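You operate a simulated robot arm through the tools that you are given. There is no shell and no other tool. Be economical: measure what you need, move in short steps, check, and stop when the job is done.

You are at the controls of a simulated robot arm. One attempt, no reset.

Task
Wring the washed mat dry at the pressure on the card.
Fine: guard down first; crank it right through, ease the pressure off, lift the guard again.

Only the result counts: the job must be done as asked and must still hold three seconds after the hand-in. Knocking over, shifting, dropping, spilling or breaking anything else fails it.

Robot
A 6-joint arm with a four-finger gripper on a trunk, on a base that drives. Base frame: it is fixed to the floor where the robot stands at the start and does not move with it; the origin is under the middle of the robot, x ahead of it, y to its left, z up. Units: mm, rad, N and s.
With the tool pointing down near the work surface it reaches from about 120 to 660 mm from the robot's upright axis, wherever it stands. Its first joint turns from -2.897 to 2.897 rad. Places, roughly: pressure lever [500, -100, 1000]; tap lever [600, -700, 1000]; wringer guard [500, 0, 1000]; wringing card [300, -100, 800]. Payload 3.43 kg.
The TCP is the grasp point between the finger pads, 30 mm short of the fingertips. In the tool frame z runs along the fingers and y along their closing line. Largest opening 120 mm; the body of the gripper starts 85 mm behind the TCP.
Orientation is told as [roll, pitch, yaw] about the base's x, y, z axes, in that order, counted from this pose: with the fingers straight down and closing along the base's y, the tool's x points along the base's -x, its y along +y and its z along -z.

Tools
- The arm moves only by the tool send_rows. Its argument "motion" is a list of rows, each a list of 6 numbers: the shift along the base's x, y, z in mm, then the turn, a rotation vector about the base's x, y, z in rad. In form: [[tx, ty, tz, ax, ay, az], ...]. A call has 1 to 20 rows; each row shifts and turns the commanded pose from where the row before left it. "jaw" is the closure in counts, from 0 (fully open) to 255 (shut), set as the call begins (left out, the last holds). Each row takes 0.2 s and may step no farther than 50 mm and 0.15 rad from the row before; otherwise, or with a gripper value out of range, the whole call is refused. Where a pose cannot be reached the arm comes as near as it can. A force on the tool above 70 N (or 10 N above the force at the start of the call, whichever is more), or a blocked arm, ends the call early, and 0.2 s more pass. Each finger halts on what it meets, pressing with about 21 N; the grip force reading is that of the motor and also rises with nothing between the fingers. The clock runs only during rows and for 0.2 s after the last one: add rows that do not move to give the fingers time. It gives the time, the measured TCP pose, the force on the tool (base axes), the opening and the grip force at its end, in the units of the frame above (readings bear some noise), with the torque about the TCP (base axes, N m) and any sound that the robot's microphone picked up.
- Cameras (640 x 400 px; columns grow to the right, rows downward): "scene" is now at [45.6, 114.6, 1751.1]; the picture's right is [-0.38, -0.92, 0.00], its down [-0.77, 0.32, -0.55] and it looks along [0.50, -0.21, -0.84] (base axes); focal length 278 px, centre (320, 200). "wrist" rides on the gripper at [71, -17, -120] in the tool frame; the picture's right is [0.23, 0.97, 0.00], its down [-0.81, 0.19, -0.55] and it looks along [-0.54, 0.13, 0.83] (tool axes); focal length 275 px, centre (320, 200).
- camera(camera): a new picture of that camera. It takes no simulated time.
- move_column(by): slides the trunk up (or, below 0, down) by that many mm; the arm and the scene camera ride with it, the base frame stays. It gives what a move gives, with no picture.
- drive_base(legs): drives the robot by 1 to 6 legs, each [ahead, left, turn to the left] in mm, mm and rad, along the robot's own axes; the way and the turn of a leg run together, so that a leg with both is an arc; at most 1500 mm and 3.142 rad a leg. The arm and the cameras ride along, it lands a little off, and it stops where it bumps. It gives what a move gives.
- turn_head(pan, tilt): turns the head with the scene camera to pan (to the left, within 2.094 rad either way) and tilt (down, from -0.506 to 1.204), counted from straight ahead of the robot. It gives what a move gives.
- point_at(camera, pixels): for up to 12 pixels [column, row] of the newest picture of that camera ("zoom" is the newest enlarged one), the place [x, y, z] in the base frame of the surface seen there, good to about 3 mm. It takes no simulated time.
- inspect(camera, box): a new picture of the part [left, top, right, bottom] of that camera's present view, enlarged. It takes no simulated time.
- hand_in(): hands the job in; it is judged then, once.

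Keep the steps short. Do not move on a guess: measure, check each grasp and each placing, and mend mistakes. In all there are 80 turns and 60 pictures (those below and enlarged ones count). Leave the gripper open and the arm clear of the work at the hand-in unless told otherwise, and finish with a single line.

The tools are called after "Emit:" as a command line: name --pt "numbers of a row" for each row, then --argument value for the rest, lists and objects as JSON in quotes. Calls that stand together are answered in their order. send_rows: Moves the arm, as the interface text tells. Its arguments: {"type":"object","properties":{"motion":{"type":"array","items":{"type":"array","items":{"type":"number"}}},"jaw":{"type":"number"}},"required":["motion"]} The other tools are called the same way: move_column (by) slides the trunk up or down; drive_base (legs) drives the base; turn_head (pan, tilt) turns the head that bears the scene camera; camera (camera) takes a picture; point_at (camera, pixels) gives the place of the surface under pixels of a picture; inspect (camera, box) takes an enlarged picture of a part of a camera's view; hand_in () hands the job in.

At the start:

```text
time_s: 0.0
ee_pos: [479.8, 57.2, 1296.0]
ee_rot: [0.0, 0.001, 0.0]
force: [-0.2, 0.1, 0.0]
torque: [0.01, -0.01, 0.02]
grip_width: 120.2
grasp_force: 0.0
trunk travel left (down, up): [-275.0, 165.0]
robot x, y, heading: [1.9, -1.3, -0.002]
head pan, tilt: [-0.394, 0.993]
```

scene: 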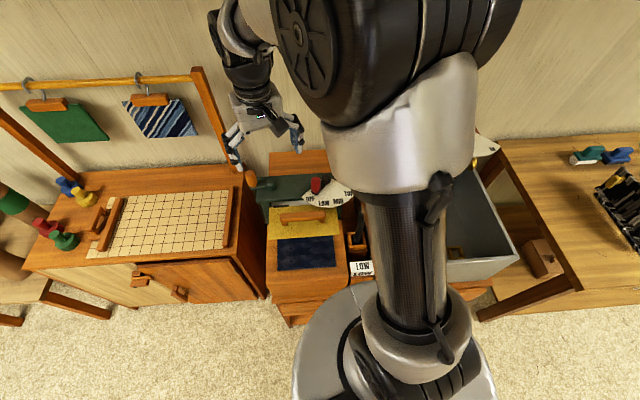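
wrist: 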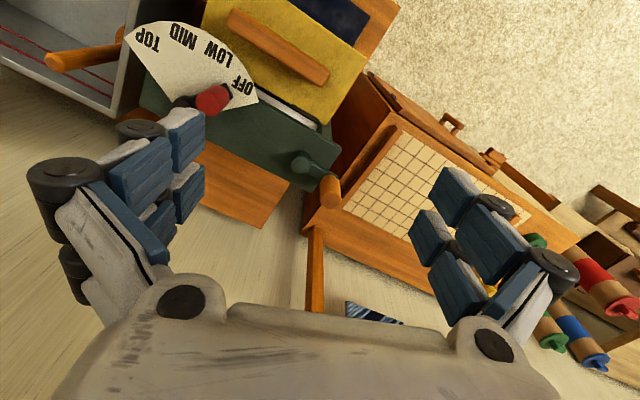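

I see the wringer with a dial (OFF/LOW/MID/TOP), a yellow guard, a blue mat and a card near (362,268). First I enlarge the wringer and the card.

Emit:
inspect --camera "scene" --box '[230, 140, 390, 300]'

Emit:
inspect --camera "wrist" --box '[40, 0, 400, 225]'

```text
2.50 times, centred on (310, 220) of scene
```

zoom: 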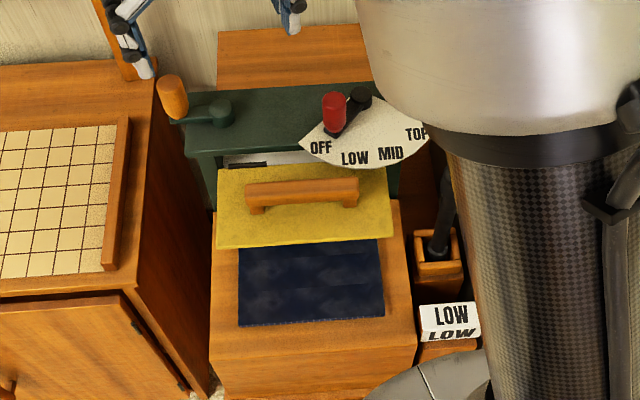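

```text
1.78 times, centred on (220, 112) of wrist
```

zoom: 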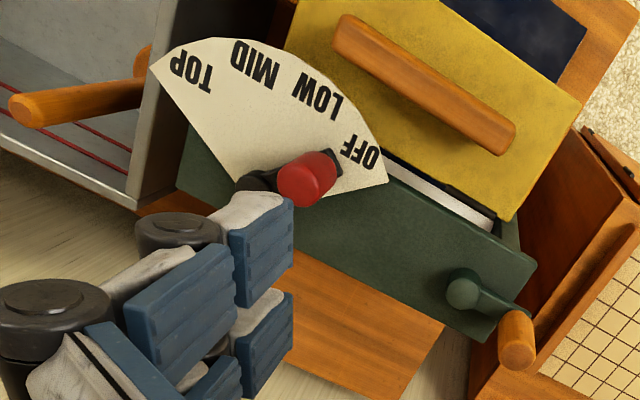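

The card reads LOW and the lever is at OFF. Now I measure the guard, handle, lever, crank and mat.

Emit:
point_at --camera "zoom" --pixels '[[305, 180], [260, 182], [330, 165], [518, 340], [462, 292], [350, 35], [425, 90], [505, 140], [290, 50], [505, 210], [575, 105], [400, 160]]'

Emit:
point_at --camera "scene" --pixels '[[283, 207], [386, 210], [284, 235], [387, 234], [290, 240], [380, 238], [290, 268], [333, 265], [305, 218], [313, 184], [273, 180], [285, 185]]'

Emit:
point_at --camera "zoom" --pixels '[[365, 150], [318, 95], [260, 65], [190, 72], [410, 195], [490, 220], [230, 215], [520, 260], [480, 330], [440, 300], [560, 30], [380, 300]]'

```text
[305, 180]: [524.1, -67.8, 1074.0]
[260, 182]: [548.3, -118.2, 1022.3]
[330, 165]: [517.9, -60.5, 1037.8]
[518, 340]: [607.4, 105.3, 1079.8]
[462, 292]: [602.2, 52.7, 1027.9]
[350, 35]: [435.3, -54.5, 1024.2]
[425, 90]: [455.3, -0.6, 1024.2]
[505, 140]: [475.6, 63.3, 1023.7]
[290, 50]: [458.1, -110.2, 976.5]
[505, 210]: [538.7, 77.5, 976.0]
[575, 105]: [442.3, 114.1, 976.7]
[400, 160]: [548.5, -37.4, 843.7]
```

```text
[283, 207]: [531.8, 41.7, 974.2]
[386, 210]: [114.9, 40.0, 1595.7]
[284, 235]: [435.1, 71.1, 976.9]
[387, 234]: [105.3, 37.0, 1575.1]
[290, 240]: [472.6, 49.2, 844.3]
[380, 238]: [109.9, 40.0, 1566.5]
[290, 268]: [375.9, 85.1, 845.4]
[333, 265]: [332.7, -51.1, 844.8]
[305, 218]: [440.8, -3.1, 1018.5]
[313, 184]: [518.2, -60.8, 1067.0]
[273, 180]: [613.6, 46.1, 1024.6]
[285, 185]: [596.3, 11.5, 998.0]
```

```text
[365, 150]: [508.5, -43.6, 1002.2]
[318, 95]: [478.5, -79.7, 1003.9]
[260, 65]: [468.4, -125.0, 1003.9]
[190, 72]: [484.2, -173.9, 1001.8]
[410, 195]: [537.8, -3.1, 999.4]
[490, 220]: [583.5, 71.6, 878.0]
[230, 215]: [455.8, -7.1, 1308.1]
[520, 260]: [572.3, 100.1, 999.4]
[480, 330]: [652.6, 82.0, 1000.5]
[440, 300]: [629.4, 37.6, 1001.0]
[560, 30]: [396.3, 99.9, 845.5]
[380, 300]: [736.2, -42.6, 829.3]
```

The guard is a level plate at z≈976 with its handle on top (z≈1024), and the machine is turned by about -0.33 rad. I need to see how it hinges, so I pull the arm back and tilt the wrist camera forward.

Emit:
send_rows --pt "-30 -11 -30 0 -0.12 0" --pt "-30 -11 -30 0 -0.12 0" --pt "-30 -11 -30 0 -0.12 0" --pt "-30 -11 -30 0 -0.12 0" --pt "-30 -11 -30 0 -0.12 0"

Emit:
camera --camera "wrist"

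Emit:
camera --camera "scene"

```text
time_s: 1.2
ee_pos: [386.0, 17.8, 1197.9]
ee_rot: [-0.01, -0.406, 0.0]
force: [-0.4, 0.1, 0.7]
torque: [0.0, 0.0, -0.01]
grip_width: 119.9
grasp_force: 0.0
out of reach, approached as far as the arm can: row 4, 5
trunk travel left (down, up): [-275.0, 165.0]
robot x, y, heading: [0.6, 0.3, 0.004]
head pan, tilt: [-0.394, 0.993]
```

```text
55 pictures are left
```

wrist: 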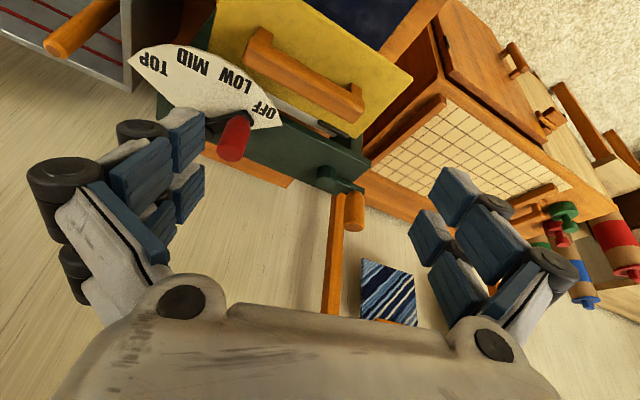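

```text
54 pictures are left
```

scene: 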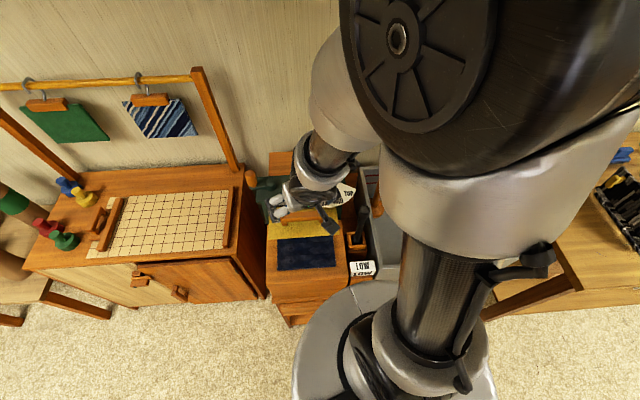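

The arm is close to its limit there. I enlarge the guard's back edge in this view to see the hinge.

Emit:
inspect --camera "wrist" --box '[180, 20, 420, 220]'

```text
2.00 times, centred on (300, 120) of wrist
```

zoom: 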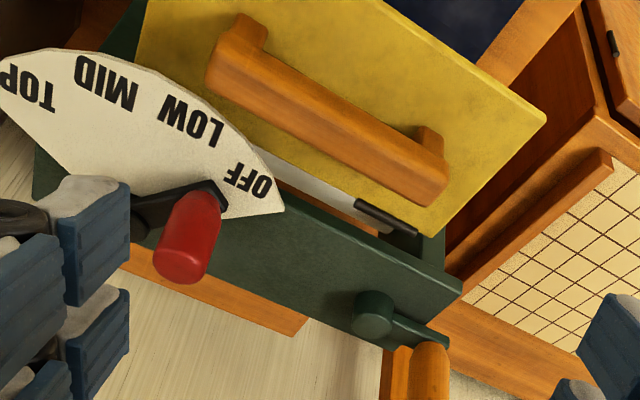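

I see a black hinge rod at about (385,217) in the zoom. I measure the hinge, handle thickness, crank arm, lever and dial labels.

Emit:
point_at --camera "zoom" --pixels '[[362, 204], [410, 232], [438, 168], [215, 75], [320, 125], [340, 165], [545, 118], [400, 2], [410, 235], [428, 350], [430, 380], [372, 305]]'

Emit:
point_at --camera "zoom" --pixels '[[200, 205], [178, 265], [190, 240], [247, 180], [192, 120], [103, 80], [25, 88], [210, 195], [145, 220], [410, 325], [285, 90], [330, 155]]'

```text
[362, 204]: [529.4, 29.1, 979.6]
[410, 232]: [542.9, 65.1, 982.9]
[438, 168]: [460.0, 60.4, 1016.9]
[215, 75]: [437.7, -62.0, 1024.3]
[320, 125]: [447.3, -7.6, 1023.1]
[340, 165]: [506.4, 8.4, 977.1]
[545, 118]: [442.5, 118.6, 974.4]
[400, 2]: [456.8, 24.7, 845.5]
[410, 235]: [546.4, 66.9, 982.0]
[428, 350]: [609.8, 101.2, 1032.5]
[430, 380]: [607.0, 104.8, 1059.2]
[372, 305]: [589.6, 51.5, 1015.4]
```

```text
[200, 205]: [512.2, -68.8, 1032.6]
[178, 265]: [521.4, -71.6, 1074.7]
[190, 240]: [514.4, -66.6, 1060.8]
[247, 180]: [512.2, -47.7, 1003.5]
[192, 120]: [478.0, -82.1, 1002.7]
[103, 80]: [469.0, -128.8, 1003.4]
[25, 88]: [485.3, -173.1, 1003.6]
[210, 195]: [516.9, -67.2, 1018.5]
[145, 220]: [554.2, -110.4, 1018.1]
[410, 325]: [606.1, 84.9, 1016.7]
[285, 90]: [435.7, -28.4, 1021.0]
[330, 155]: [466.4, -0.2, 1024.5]
```

Measured: the hinge axis is at machine u≈491, z≈979, and the handle bar (20 mm wide, z top 1024) at u≈430, about 71 mm from the hinge. The guard should swing down 90°. I level the tool, go above the left half of the handle and turn the jaws to close across the bar.

Emit:
send_rows --pt "26 4 0 0 0.135 0" --pt "26 4 0 0 0.135 0" --pt "26 4 0 0 0.136 0" --pt "0 0 0 0 0 0.138" --pt "0 0 0 0 0 0.138" --pt "0 0 0 0 0 0.138" --pt "0 0 0 0 0 0.138" --pt "0 0 0 0 0 0.138" --pt "0 0 -10 0 0 0.138" --pt "0 0 -10 0 0 0.138" --pt "0 0 -10 0 0 0.138" --pt "0 0 -10 0 0 0.138" --jaw 128

Emit:
camera --camera "wrist"

Emit:
camera --camera "scene"

```text
time_s: 3.8
ee_pos: [457.5, 21.2, 1158.3]
ee_rot: [-0.013, 0.002, 1.245]
force: [-0.2, 0.2, -0.3]
torque: [0.04, -0.01, 0.0]
grip_width: 59.7
grasp_force: 0.0
out of reach, approached as far as the arm can: row 1
trunk travel left (down, up): [-275.0, 165.0]
robot x, y, heading: [4.6, 0.4, -0.003]
head pan, tilt: [-0.394, 0.993]
```

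```text
52 pictures are left
```

wrist: 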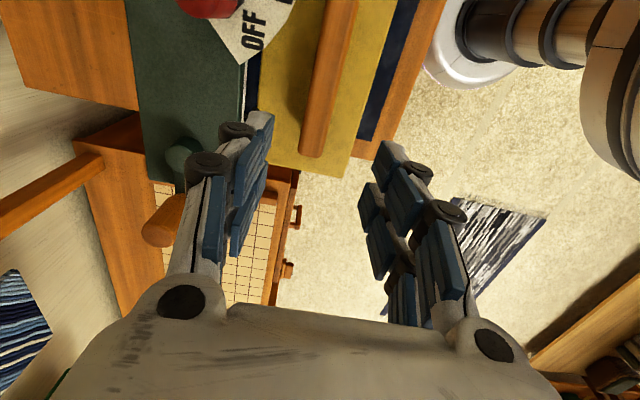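

```text
51 pictures are left
```

scene: 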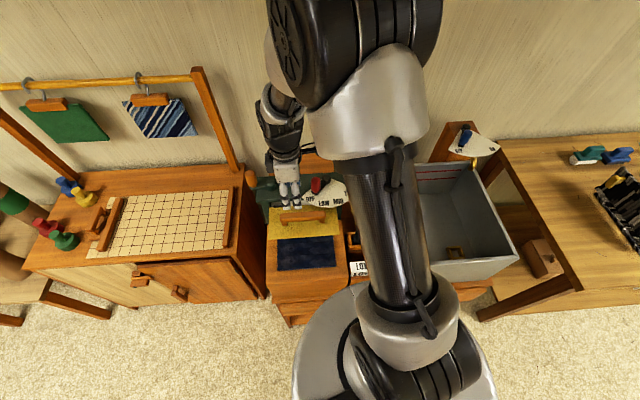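

The jaws line up with the bar. Before gripping I rehearse the whole swing in the air, 140 mm above; lowering the trunk later gives the same arm pose.

Emit:
send_rows --pt "-3.94 1.36 -8.27 -0.0425 -0.1237 0" --pt "-2.9 1.0 -8.74 -0.0425 -0.1237 0" --pt "-1.79 0.61 -9.07 -0.0425 -0.1237 0" --pt "-0.66 0.23 -9.24 -0.0425 -0.1237 0" --pt "0.49 -0.17 -9.25 -0.0425 -0.1237 0" --pt "1.63 -0.56 -9.11 -0.0425 -0.1237 0" --pt "2.73 -0.94 -8.8 -0.0425 -0.1237 0" --pt "3.8 -1.31 -8.35 -0.0425 -0.1237 0" --pt "4.8 -1.65 -7.75 -0.0425 -0.1237 0" --pt "5.71 -1.96 -7.02 -0.0425 -0.1237 0" --pt "6.53 -2.25 -6.18 -0.0425 -0.1237 0" --pt "7.23 -2.49 -5.22 -0.0425 -0.1237 0"

```text
time_s: 6.4
ee_pos: [478.0, -0.3, 1074.3]
ee_rot: [-1.442, 0.01, 1.19]
force: [-0.8, 0.0, 0.1]
torque: [0.03, 0.02, -0.01]
grip_width: 59.6
grasp_force: 0.0
out of reach, approached as far as the arm can: row 3, 4, 5
trunk travel left (down, up): [-275.0, 165.0]
robot x, y, heading: [1.6, -1.7, -0.001]
head pan, tilt: [-0.394, 0.993]
```

Rows 3–5 were out of reach at this height. I swing back, raise the trunk 140 mm and lower the arm as much, and try again (same pose as gripping with the trunk where it is now).

Emit:
send_rows --pt "-7.23 2.49 5.22 0.0425 0.1237 0" --pt "-6.53 2.25 6.18 0.0425 0.1237 0" --pt "-5.71 1.96 7.02 0.0425 0.1237 0" --pt "-4.8 1.65 7.75 0.0425 0.1237 0" --pt "-3.8 1.31 8.35 0.0425 0.1237 0" --pt "-2.73 0.94 8.8 0.0425 0.1237 0" --pt "-1.63 0.56 9.11 0.0425 0.1237 0" --pt "-0.49 0.17 9.25 0.0425 0.1237 0" --pt "0.66 -0.23 9.24 0.0425 0.1237 0" --pt "1.79 -0.61 9.07 0.0425 0.1237 0" --pt "2.9 -1.0 8.74 0.0425 0.1237 0" --pt "3.94 -1.36 8.27 0.0425 0.1237 0"

Emit:
move_column --by 140

```text
time_s: 9.0
ee_pos: [453.7, -4.9, 1159.9]
ee_rot: [-0.017, 0.099, 1.236]
force: [0.3, 0.1, 0.4]
torque: [0.04, 0.01, -0.03]
grip_width: 59.8
grasp_force: 0.0
out of reach, approached as far as the arm can: row 9, 10
trunk travel left (down, up): [-275.0, 165.0]
robot x, y, heading: [0.3, 1.3, -0.0]
head pan, tilt: [-0.394, 0.993]
```

```text
time_s: 10.7
ee_pos: [453.4, -4.4, 1298.9]
ee_rot: [-0.019, 0.1, 1.239]
force: [-0.9, -0.4, -0.2]
torque: [0.01, -0.02, 0.0]
grip_width: 59.8
grasp_force: 0.1
trunk travel left (down, up): [-415.0, 25.0]
robot x, y, heading: [-0.8, 1.5, 0.001]
head pan, tilt: [-0.394, 0.993]
```

The tool drifted slightly, so I correct the tilt (0.1 rad) and position, and lower the arm to z≈1159.

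Emit:
send_rows --pt "4 12 -35 0.05 -0.008 0" --pt "4.4 12.2 -35 0.05 -0.007 0" --pt "0 0 -35 0 0 0" --pt "0 0 -35 0 0 0"

Emit:
send_rows --pt "-3.94 1.36 -8.27 -0.0425 -0.1237 0" --pt "-2.9 1.0 -8.74 -0.0425 -0.1237 0" --pt "-1.79 0.61 -9.07 -0.0425 -0.1237 0" --pt "-0.66 0.23 -9.24 -0.0425 -0.1237 0" --pt "0.49 -0.17 -9.25 -0.0425 -0.1237 0" --pt "1.63 -0.56 -9.11 -0.0425 -0.1237 0" --pt "2.73 -0.94 -8.8 -0.0425 -0.1237 0" --pt "3.8 -1.31 -8.35 -0.0425 -0.1237 0" --pt "4.8 -1.65 -7.75 -0.0425 -0.1237 0" --pt "5.71 -1.96 -7.02 -0.0425 -0.1237 0" --pt "6.53 -2.25 -6.18 -0.0425 -0.1237 0" --pt "7.23 -2.49 -5.22 -0.0425 -0.1237 0"

```text
time_s: 11.7
ee_pos: [461.7, 19.4, 1159.8]
ee_rot: [-0.001, 0.0, 1.239]
force: [0.7, -0.4, -0.7]
torque: [0.01, 0.03, -0.03]
grip_width: 59.7
grasp_force: 0.0
trunk travel left (down, up): [-415.0, 25.0]
robot x, y, heading: [-0.1, 2.8, 0.001]
head pan, tilt: [-0.394, 0.993]
```

```text
time_s: 14.3
ee_pos: [480.2, -16.4, 1080.4]
ee_rot: [-1.293, 0.027, 1.136]
force: [0.0, -0.2, -1.0]
torque: [-0.07, -0.04, -0.01]
grip_width: 59.7
grasp_force: 0.1
out of reach, approached as far as the arm can: row 1, 2, 3, 4
trunk travel left (down, up): [-415.0, 25.0]
robot x, y, heading: [1.2, 0.8, -0.001]
head pan, tilt: [-0.394, 0.993]
```

Lower is worse, so a higher arm against the trunk is better. I swing back and bring the trunk down 140 mm.

Emit:
send_rows --pt "-7.23 2.49 10 0.0425 0.1237 0" --pt "-6.53 2.25 10 0.0425 0.1237 0" --pt "-5.71 1.96 20 0.0425 0.1237 0" --pt "-4.8 1.65 20 0.0425 0.1237 0" --pt "-3.8 1.31 20 0.0425 0.1237 0" --pt "-2.73 0.94 20 0.0425 0.1237 0" --pt "-1.63 0.56 20 0.0425 0.1237 0" --pt "-0.49 0.17 20 0.0425 0.1237 0" --pt "0.66 -0.23 20 0.0425 0.1237 0" --pt "1.79 -0.61 20 0.03 0.0936 0" --pt "2.9 20 20 0 0 0.05" --pt "3.94 20 20 0 0 0.06"

Emit:
move_column --by -140

```text
time_s: 16.9
ee_pos: [452.9, 25.4, 1284.3]
ee_rot: [-0.148, 0.15, 1.325]
force: [0.3, -0.4, 0.4]
torque: [-0.02, -0.01, -0.03]
grip_width: 60.0
grasp_force: 0.1
out of reach, approached as far as the arm can: row 8, 9
trunk travel left (down, up): [-415.0, 25.0]
robot x, y, heading: [0.3, 4.3, 0.003]
head pan, tilt: [-0.394, 0.993]
```

```text
time_s: 18.5
ee_pos: [454.4, 23.7, 1142.5]
ee_rot: [-0.152, 0.149, 1.327]
force: [-0.3, -0.6, -1.6]
torque: [-0.01, -0.03, 0.02]
grip_width: 59.7
grasp_force: 0.1
trunk travel left (down, up): [-275.0, 165.0]
robot x, y, heading: [-0.8, 0.7, -0.006]
head pan, tilt: [-0.394, 0.993]
```

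I correct the orientation, raise the TCP to z≈1270 (matching a trunk 255 mm lower) and rehearse once more.

Emit:
send_rows --pt "2.5 -1 43 0.06 0.037 -0.029" --pt "2.5 -1 43 0.06 0.037 -0.029" --pt "2.4 -2 43 0.06 0.037 -0.029" --pt "0 0 0 0 0 0"

Emit:
send_rows --pt "-3.94 1.36 -8.27 -0.0425 -0.1237 0" --pt "-2.9 1.0 -8.74 -0.0425 -0.1237 0" --pt "-1.79 0.61 -9.07 -0.0425 -0.1237 0" --pt "-0.66 0.23 -9.24 -0.0425 -0.1237 0" --pt "0.49 -0.17 -9.25 -0.0425 -0.1237 0" --pt "1.63 -0.56 -9.11 -0.0425 -0.1237 0" --pt "2.73 -0.94 -8.8 -0.0425 -0.1237 0" --pt "3.8 -1.31 -8.35 -0.0425 -0.1237 0" --pt "4.8 -1.65 -7.75 -0.0425 -0.1237 0" --pt "5.71 -1.96 -7.02 -0.0425 -0.1237 0" --pt "6.53 -2.25 -6.18 -0.0425 -0.1237 0" --pt "7.23 -2.49 -5.22 -0.0425 -0.1237 0"

```text
time_s: 19.5
ee_pos: [464.0, 18.9, 1270.7]
ee_rot: [0.009, 0.007, 1.251]
force: [0.0, -0.4, -0.6]
torque: [-0.02, -0.03, 0.0]
grip_width: 60.0
grasp_force: 0.0
trunk travel left (down, up): [-275.0, 165.0]
robot x, y, heading: [0.8, -2.6, -0.002]
head pan, tilt: [-0.394, 0.993]
```

```text
time_s: 22.1
ee_pos: [496.1, 13.7, 1175.4]
ee_rot: [-1.513, 0.014, 1.217]
force: [0.4, -0.7, -0.3]
torque: [0.0, 0.01, -0.01]
grip_width: 59.6
grasp_force: 0.0
out of reach, approached as far as the arm can: row 5, 8
trunk travel left (down, up): [-275.0, 165.0]
robot x, y, heading: [1.4, 0.5, -0.005]
head pan, tilt: [-0.394, 0.993]
```

Almost everything is within reach now; only rows 5 and 8 clip. I swing back and back the base off 80 mm for more room.

Emit:
send_rows --pt "-7.23 2.49 5.22 0.0425 0.1237 0" --pt "-6.53 2.25 6.18 0.0425 0.1237 0" --pt "-5.71 1.96 7.02 0.0425 0.1237 0" --pt "-4.8 1.65 7.75 0.0425 0.1237 0" --pt "-3.8 1.31 8.35 0.0425 0.1237 0" --pt "-2.73 0.94 8.8 0.0425 0.1237 0" --pt "-1.63 0.56 9.11 0.0425 0.1237 0" --pt "-0.49 0.17 9.25 0.0425 0.1237 0" --pt "0.66 -0.23 9.24 0.0425 0.1237 0" --pt "1.79 -0.61 9.07 0.0425 0.1237 0" --pt "2.9 -1.0 8.74 0.0425 0.1237 0" --pt "3.94 -1.36 8.27 0.0425 0.1237 0"

Emit:
drive_base --legs '[[-80, 0, 0]]'

```text
time_s: 24.7
ee_pos: [473.7, 21.7, 1272.5]
ee_rot: [0.059, 0.022, 1.257]
force: [0.9, -1.3, 0.5]
torque: [0.01, 0.06, 0.0]
grip_width: 60.0
grasp_force: 0.0
trunk travel left (down, up): [-275.0, 165.0]
robot x, y, heading: [-3.2, -2.4, 0.003]
head pan, tilt: [-0.394, 0.993]
```

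```text
time_s: 25.8
ee_pos: [390.8, 23.6, 1273.8]
ee_rot: [0.054, 0.022, 1.253]
force: [-0.5, -0.6, -0.1]
torque: [0.02, -0.06, -0.01]
grip_width: 59.9
grasp_force: 0.1
trunk travel left (down, up): [-275.0, 165.0]
robot x, y, heading: [-82.0, 2.1, -0.002]
head pan, tilt: [-0.394, 0.993]
```

I re-level the tool, move forward over the handle line and rehearse again.

Emit:
send_rows --pt "35 -2 -2 0.002 -0.03 -0.006" --pt "36 -2 -2 0.002 -0.029 -0.006" --pt "0 0 0 0 0 0"

Emit:
send_rows --pt "-3.94 1.36 -8.27 -0.0425 -0.1237 0" --pt "-2.9 1.0 -8.74 -0.0425 -0.1237 0" --pt "-1.79 0.61 -9.07 -0.0425 -0.1237 0" --pt "-0.66 0.23 -9.24 -0.0425 -0.1237 0" --pt "0.49 -0.17 -9.25 -0.0425 -0.1237 0" --pt "1.63 -0.56 -9.11 -0.0425 -0.1237 0" --pt "2.73 -0.94 -8.8 -0.0425 -0.1237 0" --pt "3.8 -1.31 -8.35 -0.0425 -0.1237 0" --pt "4.8 -1.65 -7.75 -0.0425 -0.1237 0" --pt "5.71 -1.96 -7.02 -0.0425 -0.1237 0" --pt "6.53 -2.25 -6.18 -0.0425 -0.1237 0" --pt "7.23 -2.49 -5.22 -0.0425 -0.1237 0"

```text
time_s: 26.6
ee_pos: [463.9, 19.2, 1269.1]
ee_rot: [0.0, 0.004, 1.242]
force: [0.6, 0.5, 0.1]
torque: [0.0, -0.02, 0.0]
grip_width: 59.8
grasp_force: 0.1
trunk travel left (down, up): [-275.0, 165.0]
robot x, y, heading: [-77.6, -3.3, 0.0]
head pan, tilt: [-0.394, 0.993]
```

```text
time_s: 29.2
ee_pos: [485.0, 6.8, 1172.3]
ee_rot: [-1.522, 0.004, 1.218]
force: [0.8, -1.0, -0.1]
torque: [0.02, 0.0, -0.03]
grip_width: 59.6
grasp_force: 0.1
out of reach, approached as far as the arm can: row 6
trunk travel left (down, up): [-275.0, 165.0]
robot x, y, heading: [-80.6, -2.8, 0.004]
head pan, tilt: [-0.394, 0.993]
```

Only one row clips slightly, with about 5 mm error — acceptable. I swing back, then lower the trunk 190 mm, which leaves the fingertips above the handle.

Emit:
send_rows --pt "-7.23 2.49 5.22 0.0425 0.1237 0" --pt "-6.53 2.25 6.18 0.0425 0.1237 0" --pt "-5.71 1.96 7.02 0.0425 0.1237 0" --pt "-4.8 1.65 7.75 0.0425 0.1237 0" --pt "-3.8 1.31 8.35 0.0425 0.1237 0" --pt "-2.73 0.94 8.8 0.0425 0.1237 0" --pt "-1.63 0.56 9.11 0.0425 0.1237 0" --pt "-0.49 0.17 9.25 0.0425 0.1237 0" --pt "0.66 -0.23 9.24 0.0425 0.1237 0" --pt "1.79 -0.61 9.07 0.0425 0.1237 0" --pt "2.9 -1.0 8.74 0.0425 0.1237 0" --pt "3.94 -1.36 8.27 0 0.08 0"

Emit:
move_column --by -190

Emit:
camera --camera "wrist"

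Emit:
camera --camera "scene"

```text
time_s: 31.8
ee_pos: [461.2, 16.6, 1272.0]
ee_rot: [-0.004, 0.047, 1.246]
force: [0.2, -0.5, 0.2]
torque: [-0.01, 0.01, 0.02]
grip_width: 59.7
grasp_force: 0.1
trunk travel left (down, up): [-275.0, 165.0]
robot x, y, heading: [-79.9, -0.1, 0.004]
head pan, tilt: [-0.394, 0.993]
```

```text
time_s: 33.9
ee_pos: [459.7, 15.0, 1080.7]
ee_rot: [-0.006, 0.048, 1.247]
force: [-0.3, -0.3, 0.8]
torque: [0.01, 0.02, -0.03]
grip_width: 59.6
grasp_force: 0.0
trunk travel left (down, up): [-85.0, 355.0]
robot x, y, heading: [-79.4, -1.7, 0.001]
head pan, tilt: [-0.394, 0.993]
```

```text
50 pictures are left
```

wrist: 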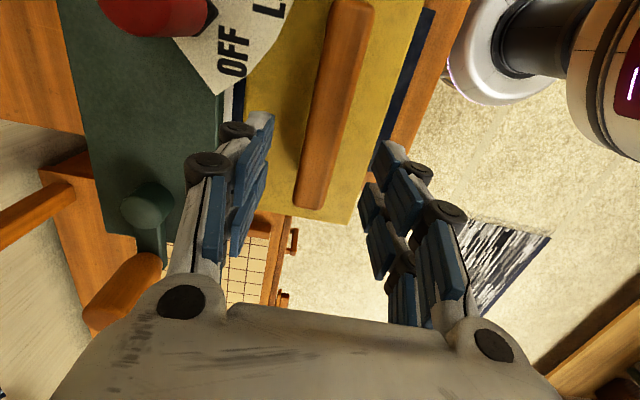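

```text
49 pictures are left
```

scene: 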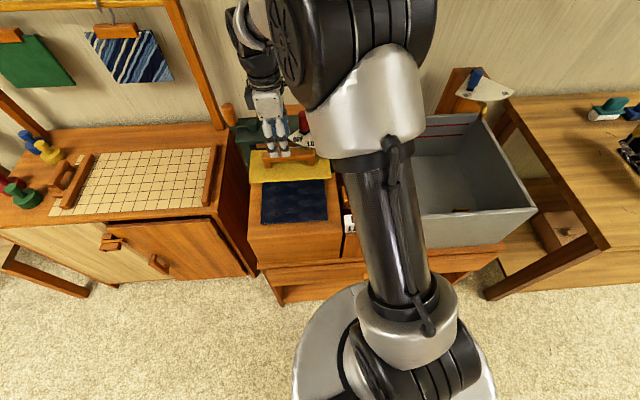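

The handle is centred between the fingers. I trim the tilt, lower the trunk 63 mm (TCP z≈1017, fingertips 11 mm above the plate), and close on the bar.

Emit:
send_rows --pt "1 0.5 0 0.0455 -0.015 0"

Emit:
move_column --by -63

Emit:
send_rows --pt "0 0 0 0 0 0" --pt "0 0 0 0 0 0" --pt "0 0 0 0 0 0" --pt "0 0 0 0 0 0" --jaw 255

```text
time_s: 34.3
ee_pos: [461.1, 14.7, 1082.2]
ee_rot: [-0.005, -0.001, 1.246]
force: [0.0, -0.2, 0.0]
torque: [-0.01, 0.02, 0.0]
grip_width: 59.8
grasp_force: 0.1
trunk travel left (down, up): [-85.0, 355.0]
robot x, y, heading: [-81.6, -0.6, 0.004]
head pan, tilt: [-0.394, 0.993]
```

```text
time_s: 35.3
ee_pos: [461.0, 16.5, 1018.9]
ee_rot: [-0.006, 0.0, 1.246]
force: [0.4, 0.4, -0.1]
torque: [-0.01, 0.01, 0.01]
grip_width: 60.1
grasp_force: 0.1
trunk travel left (down, up): [-22.0, 418.0]
robot x, y, heading: [-82.1, -0.1, 0.0]
head pan, tilt: [-0.394, 0.993]
```

```text
time_s: 36.3
ee_pos: [458.9, 17.5, 1017.3]
ee_rot: [-0.003, 0.001, 1.249]
force: [-9.8, 2.6, -1.0]
torque: [0.22, 0.24, 1.17]
grip_width: 24.8
grasp_force: 39.5
trunk travel left (down, up): [-22.0, 418.0]
robot x, y, heading: [-76.7, -1.2, 0.001]
head pan, tilt: [-0.394, 0.993]
```

The bar is held (24.8 mm opening). I swing the first four rows (30°) and check the force.

Emit:
send_rows --pt "-3.94 1.36 -8.4 -0.0425 -0.1237 0" --pt "-2.9 1.0 -8.9 -0.0425 -0.1237 0" --pt "-1.79 0.61 -9.2 -0.0425 -0.1237 0" --pt "-0.66 0.23 -9.3 -0.0425 -0.1237 0"

Emit:
camera --camera "scene"

```text
time_s: 37.3
ee_pos: [448.3, 20.6, 982.2]
ee_rot: [-0.527, 0.006, 1.247]
force: [-30.3, 14.8, -9.1]
torque: [-1.46, 1.42, 0.8]
grip_width: 25.3
grasp_force: 44.9
trunk travel left (down, up): [-22.0, 418.0]
robot x, y, heading: [-79.3, -2.6, 0.003]
head pan, tilt: [-0.394, 0.993]
```

```text
48 pictures are left
```

scene: 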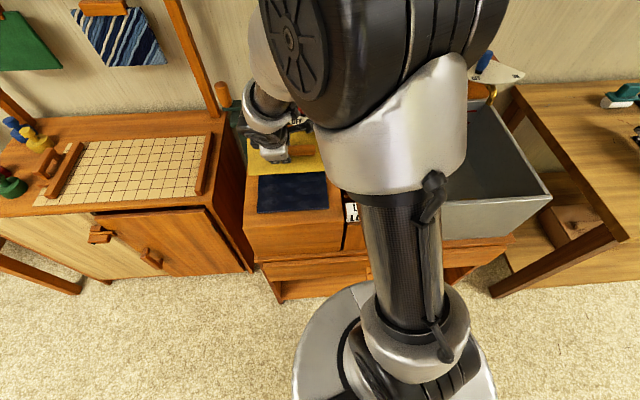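

The guard follows. The force says the handle's radius is slightly larger, so I add a 5 mm outward correction and go on four rows.

Emit:
send_rows --pt "-4.2 1.4 -9.25 -0.0425 -0.1237 0" --pt "1.4 -0.5 -9.3 -0.0425 -0.1237 0" --pt "2.6 -0.9 -9.0 -0.0425 -0.1237 0" --pt "3.8 -1.31 -8.6 -0.0425 -0.1237 0"

```text
time_s: 38.3
ee_pos: [455.9, 20.0, 945.5]
ee_rot: [-0.989, 0.015, 1.237]
force: [-11.2, 35.8, -20.1]
torque: [1.06, 0.43, -0.69]
grip_width: 24.8
grasp_force: 44.8
out of reach, approached as far as the arm can: row 1
trunk travel left (down, up): [-22.0, 418.0]
robot x, y, heading: [-80.8, -2.4, 0.002]
head pan, tilt: [-0.394, 0.993]
```

Some sideways force (+v) has built up from the clipped row. I correct by ~5 mm and go on two rows.

Emit:
send_rows --pt "2.8 4.3 -9.5 -0.0378 -0.11 0" --pt "4.63 -1.59 -6.9 -0.0378 -0.11 0"

```text
time_s: 38.9
ee_pos: [463.9, 16.6, 930.4]
ee_rot: [-1.228, 0.011, 1.222]
force: [-9.2, 16.5, -17.8]
torque: [0.78, 0.39, -0.31]
grip_width: 25.0
grasp_force: 45.0
trunk travel left (down, up): [-22.0, 418.0]
robot x, y, heading: [-76.6, 2.3, 0.002]
head pan, tilt: [-0.394, 0.993]
```

Forces eased. Three more rows to bring it to vertical.

Emit:
send_rows --pt "4.5 0.0 -8.4 -0.0378 -0.11 0" --pt "6.05 -2.08 -5.5 -0.0378 -0.11 0" --pt "6.71 -2.31 -4.9 -0.0378 -0.11 0"

Emit:
camera --camera "scene"

Emit:
camera --camera "wrist"

```text
time_s: 39.7
ee_pos: [482.7, 11.0, 911.8]
ee_rot: [-1.579, 0.006, 1.221]
force: [-4.4, 1.4, -19.9]
torque: [1.77, 0.13, -1.01]
grip_width: 25.3
grasp_force: 45.0
trunk travel left (down, up): [-22.0, 418.0]
robot x, y, heading: [-78.1, -0.3, 0.002]
head pan, tilt: [-0.394, 0.993]
```

```text
47 pictures are left
```

scene: 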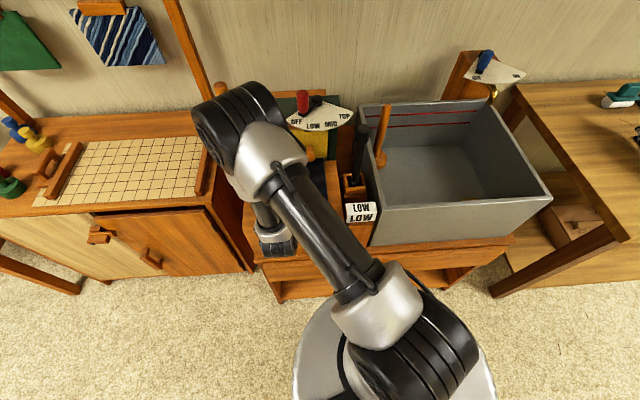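

```text
46 pictures are left
```

wrist: 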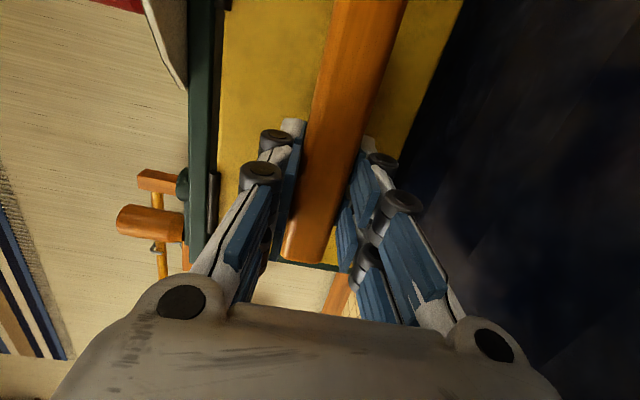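

The guard looks vertical. I measure two points on the plate to check its angle.

Emit:
point_at --camera "wrist" --pixels '[[240, 60], [230, 110], [410, 60], [430, 80], [405, 115], [260, 20], [455, 10], [345, 120]]'

```text
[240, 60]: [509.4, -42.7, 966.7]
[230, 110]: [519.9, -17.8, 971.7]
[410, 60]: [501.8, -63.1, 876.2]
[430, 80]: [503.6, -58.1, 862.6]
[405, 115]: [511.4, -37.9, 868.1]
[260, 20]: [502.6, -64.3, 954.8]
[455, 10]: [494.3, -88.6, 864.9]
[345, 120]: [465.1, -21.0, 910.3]
```

The plate is vertical (same u at z 967 and 863). I open the jaws part way, so the lower finger stays clear of the mat, and back the base off 130 mm.

Emit:
send_rows --pt "0 0 0 0 0 0" --pt "0 0 0 0 0 0" --pt "0 0 0 0 0 0" --jaw 140

Emit:
drive_base --legs '[[-130, 20, 0]]'

Emit:
camera --camera "scene"

Emit:
camera --camera "wrist"

```text
time_s: 40.5
ee_pos: [482.2, 12.6, 915.6]
ee_rot: [-1.586, 0.005, 1.225]
force: [-0.2, -0.4, 1.0]
torque: [0.0, -0.02, -0.02]
grip_width: 54.0
grasp_force: 0.0
trunk travel left (down, up): [-22.0, 418.0]
robot x, y, heading: [-77.9, -0.2, -0.001]
head pan, tilt: [-0.394, 0.993]
```

```text
time_s: 41.8
ee_pos: [349.2, 33.5, 914.9]
ee_rot: [-1.585, 0.003, 1.225]
force: [0.0, 0.0, -0.1]
torque: [0.0, 0.02, 0.0]
grip_width: 53.9
grasp_force: 0.0
trunk travel left (down, up): [-22.0, 418.0]
robot x, y, heading: [-212.1, 18.5, 0.003]
head pan, tilt: [-0.394, 0.993]
```

```text
45 pictures are left
```

scene: 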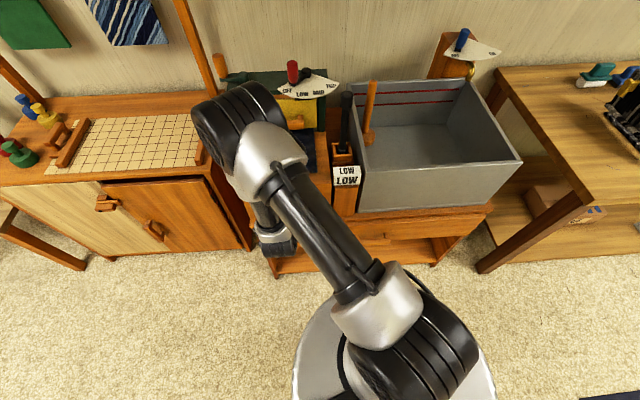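

```text
44 pictures are left
```

wrist: 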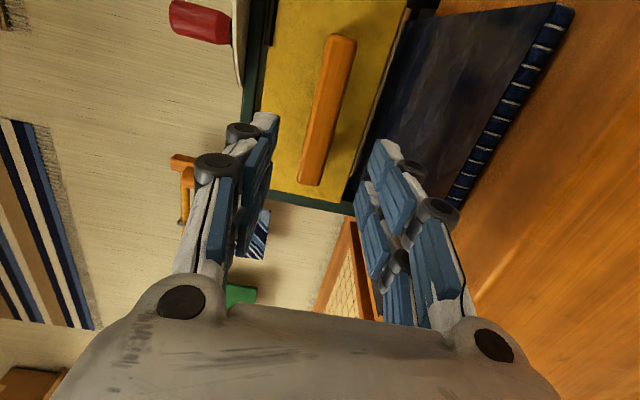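

The guard holds. I raise the trunk 250 mm and turn the tool back to pointing down.

Emit:
move_column --by 250

Emit:
send_rows --pt "0 0 8 0.0448 0.1242 0" --pt "0 0 8 0.0448 0.1242 0" --pt "0 0 8 0.0448 0.1242 0" --pt "0 0 8 0.0448 0.1242 0" --pt "0 0 8 0.0448 0.1242 0" --pt "0 0 8 0.0448 0.1242 0" --pt "0 0 8 0.0448 0.1242 0" --pt "0 0 8 0.0448 0.1242 0" --pt "0 0 8 0.0448 0.1242 0" --pt "0 0 8 0.0448 0.1242 0" --pt "0 0 8 0.0448 0.1242 0" --pt "0 0 8 0.0448 0.1242 0" --pt "0 0 0 0 0 0"

Emit:
camera --camera "scene"

```text
time_s: 44.4
ee_pos: [350.7, 30.9, 1164.8]
ee_rot: [-1.582, 0.008, 1.223]
force: [0.0, -0.2, 0.2]
torque: [0.03, 0.01, -0.01]
grip_width: 54.2
grasp_force: 0.1
trunk travel left (down, up): [-272.0, 168.0]
robot x, y, heading: [-213.2, 24.2, 0.005]
head pan, tilt: [-0.394, 0.993]
```

```text
time_s: 47.2
ee_pos: [348.9, 29.8, 1258.1]
ee_rot: [-0.048, 0.013, 1.228]
force: [-0.8, -0.3, 0.7]
torque: [0.0, 0.01, -0.01]
grip_width: 54.1
grasp_force: 0.0
out of reach, approached as far as the arm can: row 8
trunk travel left (down, up): [-272.0, 168.0]
robot x, y, heading: [-212.6, 21.1, 0.007]
head pan, tilt: [-0.394, 0.993]
```

```text
43 pictures are left
```

scene: 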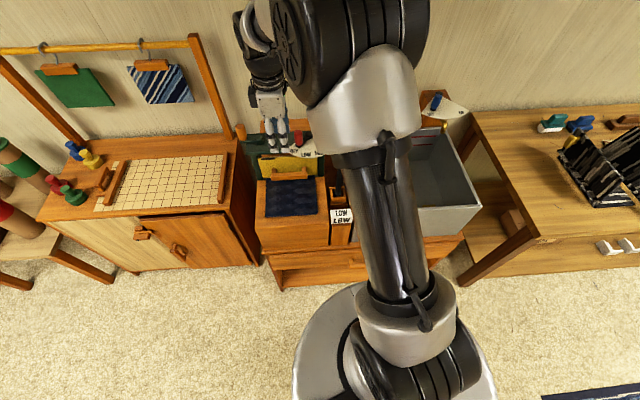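

I drive the base back to where it began and then look at the lever with the wrist camera.

Emit:
drive_base --legs '[[213, -20, 0]]'

Emit:
send_rows --pt "-40 -35 -20 0.02 0.045 0" --pt "-15 -40 -20 0 0 0" --pt "0 0 -20 0 0 0" --pt "0 0 0 0 0 0"

Emit:
camera --camera "wrist"

Emit:
camera --camera "scene"

```text
time_s: 48.8
ee_pos: [563.7, 8.0, 1256.4]
ee_rot: [-0.048, 0.017, 1.229]
force: [0.4, 0.7, -0.1]
torque: [0.02, 0.04, -0.04]
grip_width: 54.1
grasp_force: 0.1
trunk travel left (down, up): [-272.0, 168.0]
robot x, y, heading: [1.1, 0.2, 0.002]
head pan, tilt: [-0.394, 0.993]
```

```text
refused: row 1 steps farther than a row can; nothing moved
```

```text
42 pictures are left
```

wrist: 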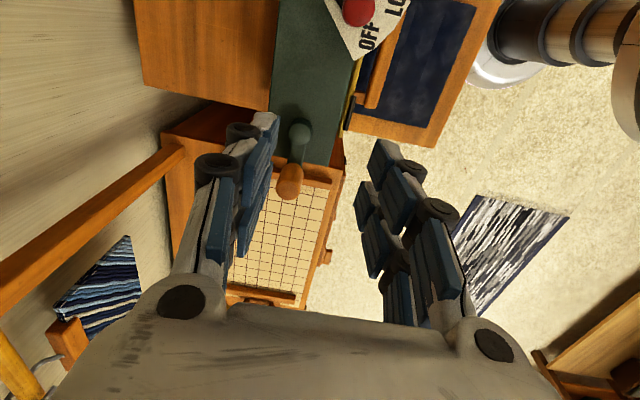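

```text
41 pictures are left
```

scene: 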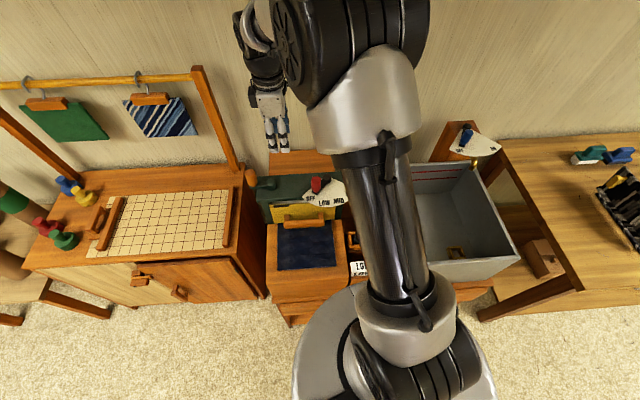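

I move above the lever in smaller steps, to about (520,-68,1150), and look again.

Emit:
send_rows --pt "-15 -25 -30 0.02 0.04 0" --pt "-15 -25 -30 0 0 0" --pt "-14 -26 -30 0 0 0" --pt "0 0 -16 0 0 0" --pt "0 0 0 0 0 0"

Emit:
inspect --camera "scene" --box '[240, 160, 380, 290]'

Emit:
camera --camera "wrist"

```text
time_s: 50.0
ee_pos: [520.2, -67.3, 1150.7]
ee_rot: [-0.006, 0.01, 1.229]
force: [-0.4, 0.2, -1.8]
torque: [0.01, -0.01, -0.01]
grip_width: 54.2
grasp_force: 0.1
trunk travel left (down, up): [-272.0, 168.0]
robot x, y, heading: [-0.4, 1.2, 0.001]
head pan, tilt: [-0.394, 0.993]
```

```text
3.08 times, centred on (310, 225) of scene
```

zoom: 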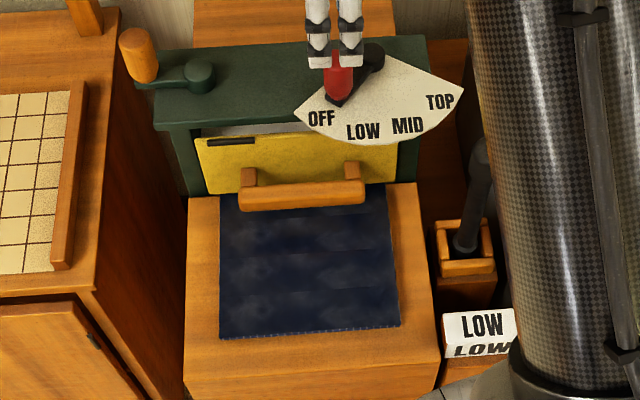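

```text
39 pictures are left
```

wrist: 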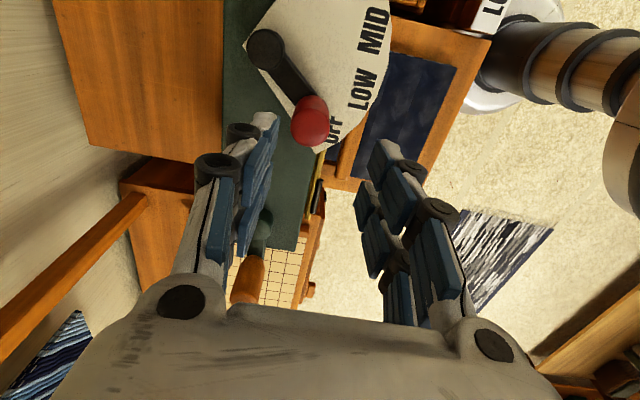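

Now I measure the pivot, knob and labels from this closer view.

Emit:
point_at --camera "wrist" --pixels '[[266, 48], [250, 48], [283, 50], [310, 105], [298, 125], [325, 120], [310, 130], [335, 128], [362, 90], [372, 30], [290, 80], [315, 140]]'

```text
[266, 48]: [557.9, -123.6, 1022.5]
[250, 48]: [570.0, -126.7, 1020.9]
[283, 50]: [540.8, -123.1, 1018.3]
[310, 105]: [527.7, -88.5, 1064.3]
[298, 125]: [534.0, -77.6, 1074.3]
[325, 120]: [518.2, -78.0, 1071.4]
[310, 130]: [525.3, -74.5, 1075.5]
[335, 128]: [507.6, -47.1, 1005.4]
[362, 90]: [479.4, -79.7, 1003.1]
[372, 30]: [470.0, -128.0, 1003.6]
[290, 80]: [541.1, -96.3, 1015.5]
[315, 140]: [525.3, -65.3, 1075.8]
```

Pivot ≈(556,-124), knob centre ≈(523,-74), radius ≈59; OFF sits at ≈122° and LOW at ≈152°. I come down over the knob to z 1060 and close.

Emit:
send_rows --pt "2.8 -6.7 0 0 0 0" --pt "0 0 -30 0 0 0" --pt "0 0 -30 0 0 0" --pt "0 0 -30 0 0 0" --pt "0 0 0 0 0 0"

Emit:
send_rows --pt "0 0 0 0 0 0" --pt "0 0 0 0 0 0" --pt "0 0 0 0 0 0" --jaw 255

```text
time_s: 51.2
ee_pos: [522.3, -73.8, 1062.8]
ee_rot: [-0.006, 0.009, 1.231]
force: [-0.5, -0.6, -0.4]
torque: [0.02, 0.0, 0.0]
grip_width: 54.0
grasp_force: 0.0
trunk travel left (down, up): [-272.0, 168.0]
robot x, y, heading: [2.0, -2.5, 0.003]
head pan, tilt: [-0.394, 0.993]
```

```text
time_s: 52.0
ee_pos: [523.5, -74.1, 1060.8]
ee_rot: [-0.007, 0.008, 1.227]
force: [6.8, -4.0, 1.6]
torque: [-0.11, -0.34, -0.01]
grip_width: 27.0
grasp_force: 32.1
trunk travel left (down, up): [-272.0, 168.0]
robot x, y, heading: [1.3, -0.5, 0.004]
head pan, tilt: [-0.394, 0.993]
```

The knob is held (27 mm). I swing it 30° toward LOW along the arc.

Emit:
send_rows --pt "-4.1 -3 0 0 0 0" --pt "-3.9 -3.5 0 0 0 0" --pt "-3.6 -3.7 0 0 0 0" --pt "-3.3 -4 0 0 0 0" --pt "-2.9 -4.3 0 0 0 0" --pt "-2.5 -4.6 0 0 0 0" --pt "0 0 0 0 0 0"

Emit:
camera --camera "wrist"

```text
time_s: 53.6
ee_pos: [503.3, -97.4, 1061.2]
ee_rot: [-0.009, 0.007, 1.229]
force: [18.5, -4.7, 8.2]
torque: [-0.45, -0.37, 0.15]
grip_width: 26.9
grasp_force: 44.8
trunk travel left (down, up): [-272.0, 168.0]
robot x, y, heading: [3.7, -2.9, 0.0]
head pan, tilt: [-0.394, 0.993]
```

```text
38 pictures are left
```

wrist: 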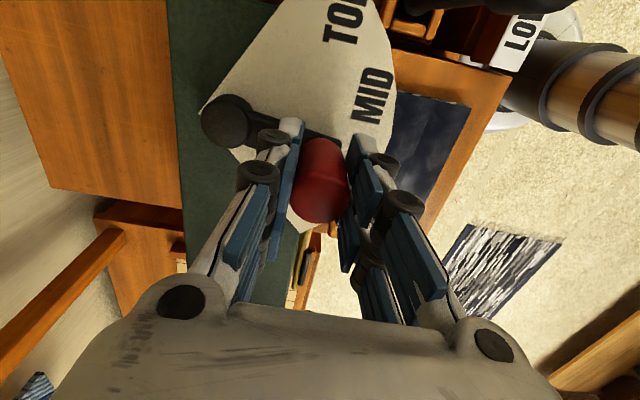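

The lever moved. I release it, rise and check its angle.

Emit:
send_rows --pt "0 0 0 0 0 0" --pt "0 0 0 0 0 0" --pt "0 0 0 0 0 0" --pt "0 0 30 0 0 0" --pt "0 0 30 0 0 0" --pt "0 0 30 0 0 0" --pt "10 20 10 0 0 0" --jaw 140

Emit:
inspect --camera "wrist" --box '[200, 0, 440, 150]'

Emit:
inspect --camera "scene" --box '[240, 160, 380, 290]'

```text
time_s: 55.2
ee_pos: [510.7, -75.0, 1163.8]
ee_rot: [-0.005, 0.01, 1.231]
force: [-0.4, 0.9, -0.2]
torque: [-0.02, 0.04, 0.0]
grip_width: 54.4
grasp_force: 0.0
trunk travel left (down, up): [-272.0, 168.0]
robot x, y, heading: [-2.9, -2.7, -0.002]
head pan, tilt: [-0.394, 0.993]
```

```text
2.67 times, centred on (320, 75) of wrist
```

zoom: 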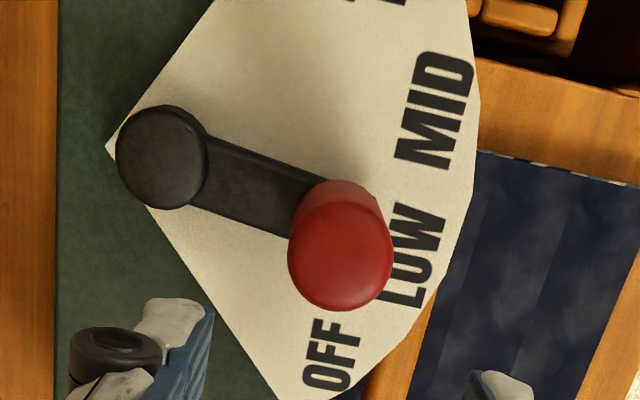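

```text
3.08 times, centred on (310, 225) of scene
```

zoom: 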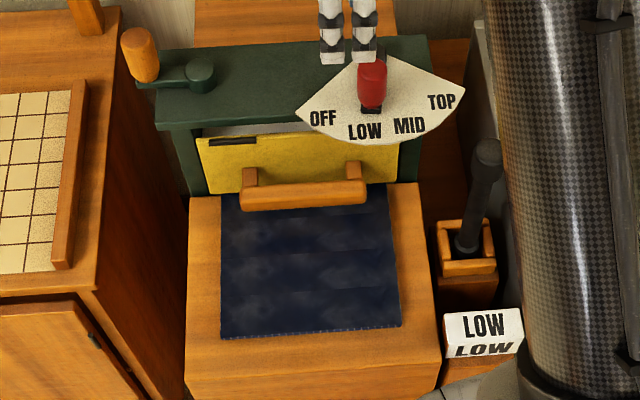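

The lever points at LOW. I measure the arm line and label centres to confirm.

Emit:
inspect --camera "wrist" --box '[200, 0, 440, 150]'

Emit:
point_at --camera "zoom" --pixels '[[163, 158], [210, 172], [250, 184], [285, 195], [412, 257], [335, 355], [437, 110], [340, 255], [320, 290], [340, 185]]'

```text
2.67 times, centred on (320, 75) of wrist
```

zoom: 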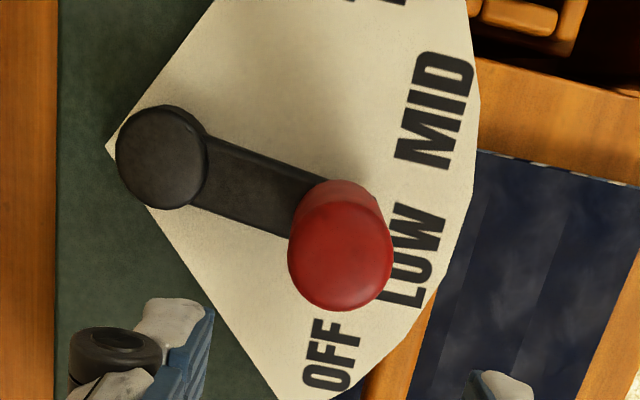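

```text
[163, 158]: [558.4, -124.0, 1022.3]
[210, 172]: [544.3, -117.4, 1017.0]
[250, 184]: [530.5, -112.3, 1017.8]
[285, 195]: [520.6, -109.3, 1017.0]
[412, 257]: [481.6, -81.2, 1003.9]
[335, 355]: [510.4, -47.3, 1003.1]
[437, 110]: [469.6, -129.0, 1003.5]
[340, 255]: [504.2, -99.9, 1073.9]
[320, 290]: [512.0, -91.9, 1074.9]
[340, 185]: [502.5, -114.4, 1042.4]
```

Lever at ≈154–155°, LOW at ≈152° — set. Next the crank: I move over it at z≈1170 and look.

Emit:
send_rows --pt "20 40 5 0 0 0" --pt "20 40 0 0 0 0" --pt "20 40 0 0 0 0" --pt "20 35 0 0 0 0" --pt "0 0 0 0 0 0"

Emit:
camera --camera "wrist"

```text
time_s: 56.4
ee_pos: [592.4, 79.8, 1168.1]
ee_rot: [-0.006, 0.01, 1.229]
force: [-0.4, -0.7, 0.2]
torque: [0.02, -0.01, 0.0]
grip_width: 53.7
grasp_force: 0.0
trunk travel left (down, up): [-272.0, 168.0]
robot x, y, heading: [-1.5, 1.6, 0.003]
head pan, tilt: [-0.394, 0.993]
```

```text
34 pictures are left
```

wrist: 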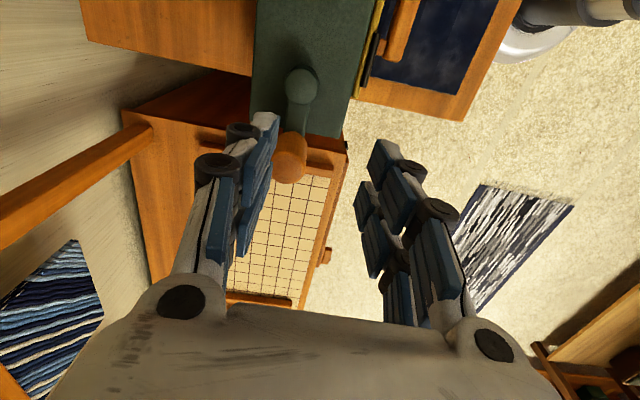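

Emit:
inspect --camera "wrist" --box '[230, 40, 390, 200]'

Emit:
point_at --camera "wrist" --pixels '[[302, 84], [288, 84], [316, 84], [302, 70], [290, 165], [278, 165], [303, 165], [290, 180], [290, 140], [298, 115], [255, 110], [345, 115]]'

```text
2.50 times, centred on (310, 120) of wrist
```

zoom: 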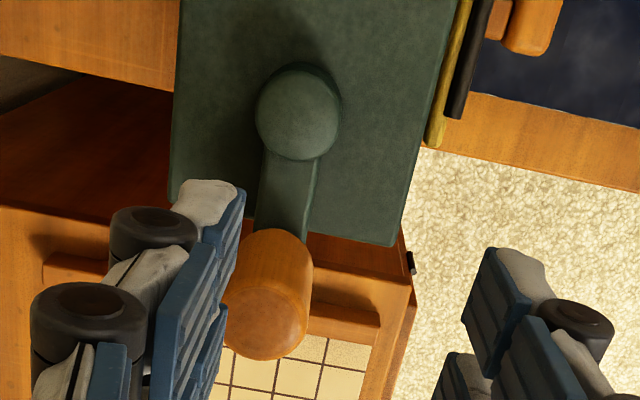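

```text
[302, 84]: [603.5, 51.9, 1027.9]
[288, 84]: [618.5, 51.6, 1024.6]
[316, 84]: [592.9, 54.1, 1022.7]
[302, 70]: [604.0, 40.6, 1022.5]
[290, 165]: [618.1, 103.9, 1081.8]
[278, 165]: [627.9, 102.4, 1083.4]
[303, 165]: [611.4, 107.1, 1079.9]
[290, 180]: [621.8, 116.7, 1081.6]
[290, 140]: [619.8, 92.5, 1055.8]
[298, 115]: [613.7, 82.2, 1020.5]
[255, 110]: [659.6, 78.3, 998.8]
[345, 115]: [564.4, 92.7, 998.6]
```

Crank centre ≈(604,52), knob ≈(619,105), radius ≈55, knob top 1082. The rack post at the left of the wrist view could be in the way, so I measure it.

Emit:
point_at --camera "wrist" --pixels '[[140, 135], [100, 155], [60, 178], [10, 205], [70, 290], [10, 380]]'

Emit:
camera --camera "scene"

```text
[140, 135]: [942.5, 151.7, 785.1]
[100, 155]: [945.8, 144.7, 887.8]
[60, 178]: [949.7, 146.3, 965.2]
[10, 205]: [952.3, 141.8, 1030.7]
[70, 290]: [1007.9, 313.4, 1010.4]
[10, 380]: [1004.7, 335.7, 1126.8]
```

```text
32 pictures are left
```

scene: 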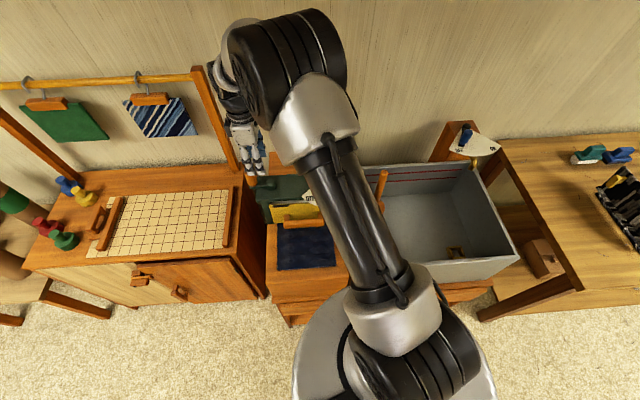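

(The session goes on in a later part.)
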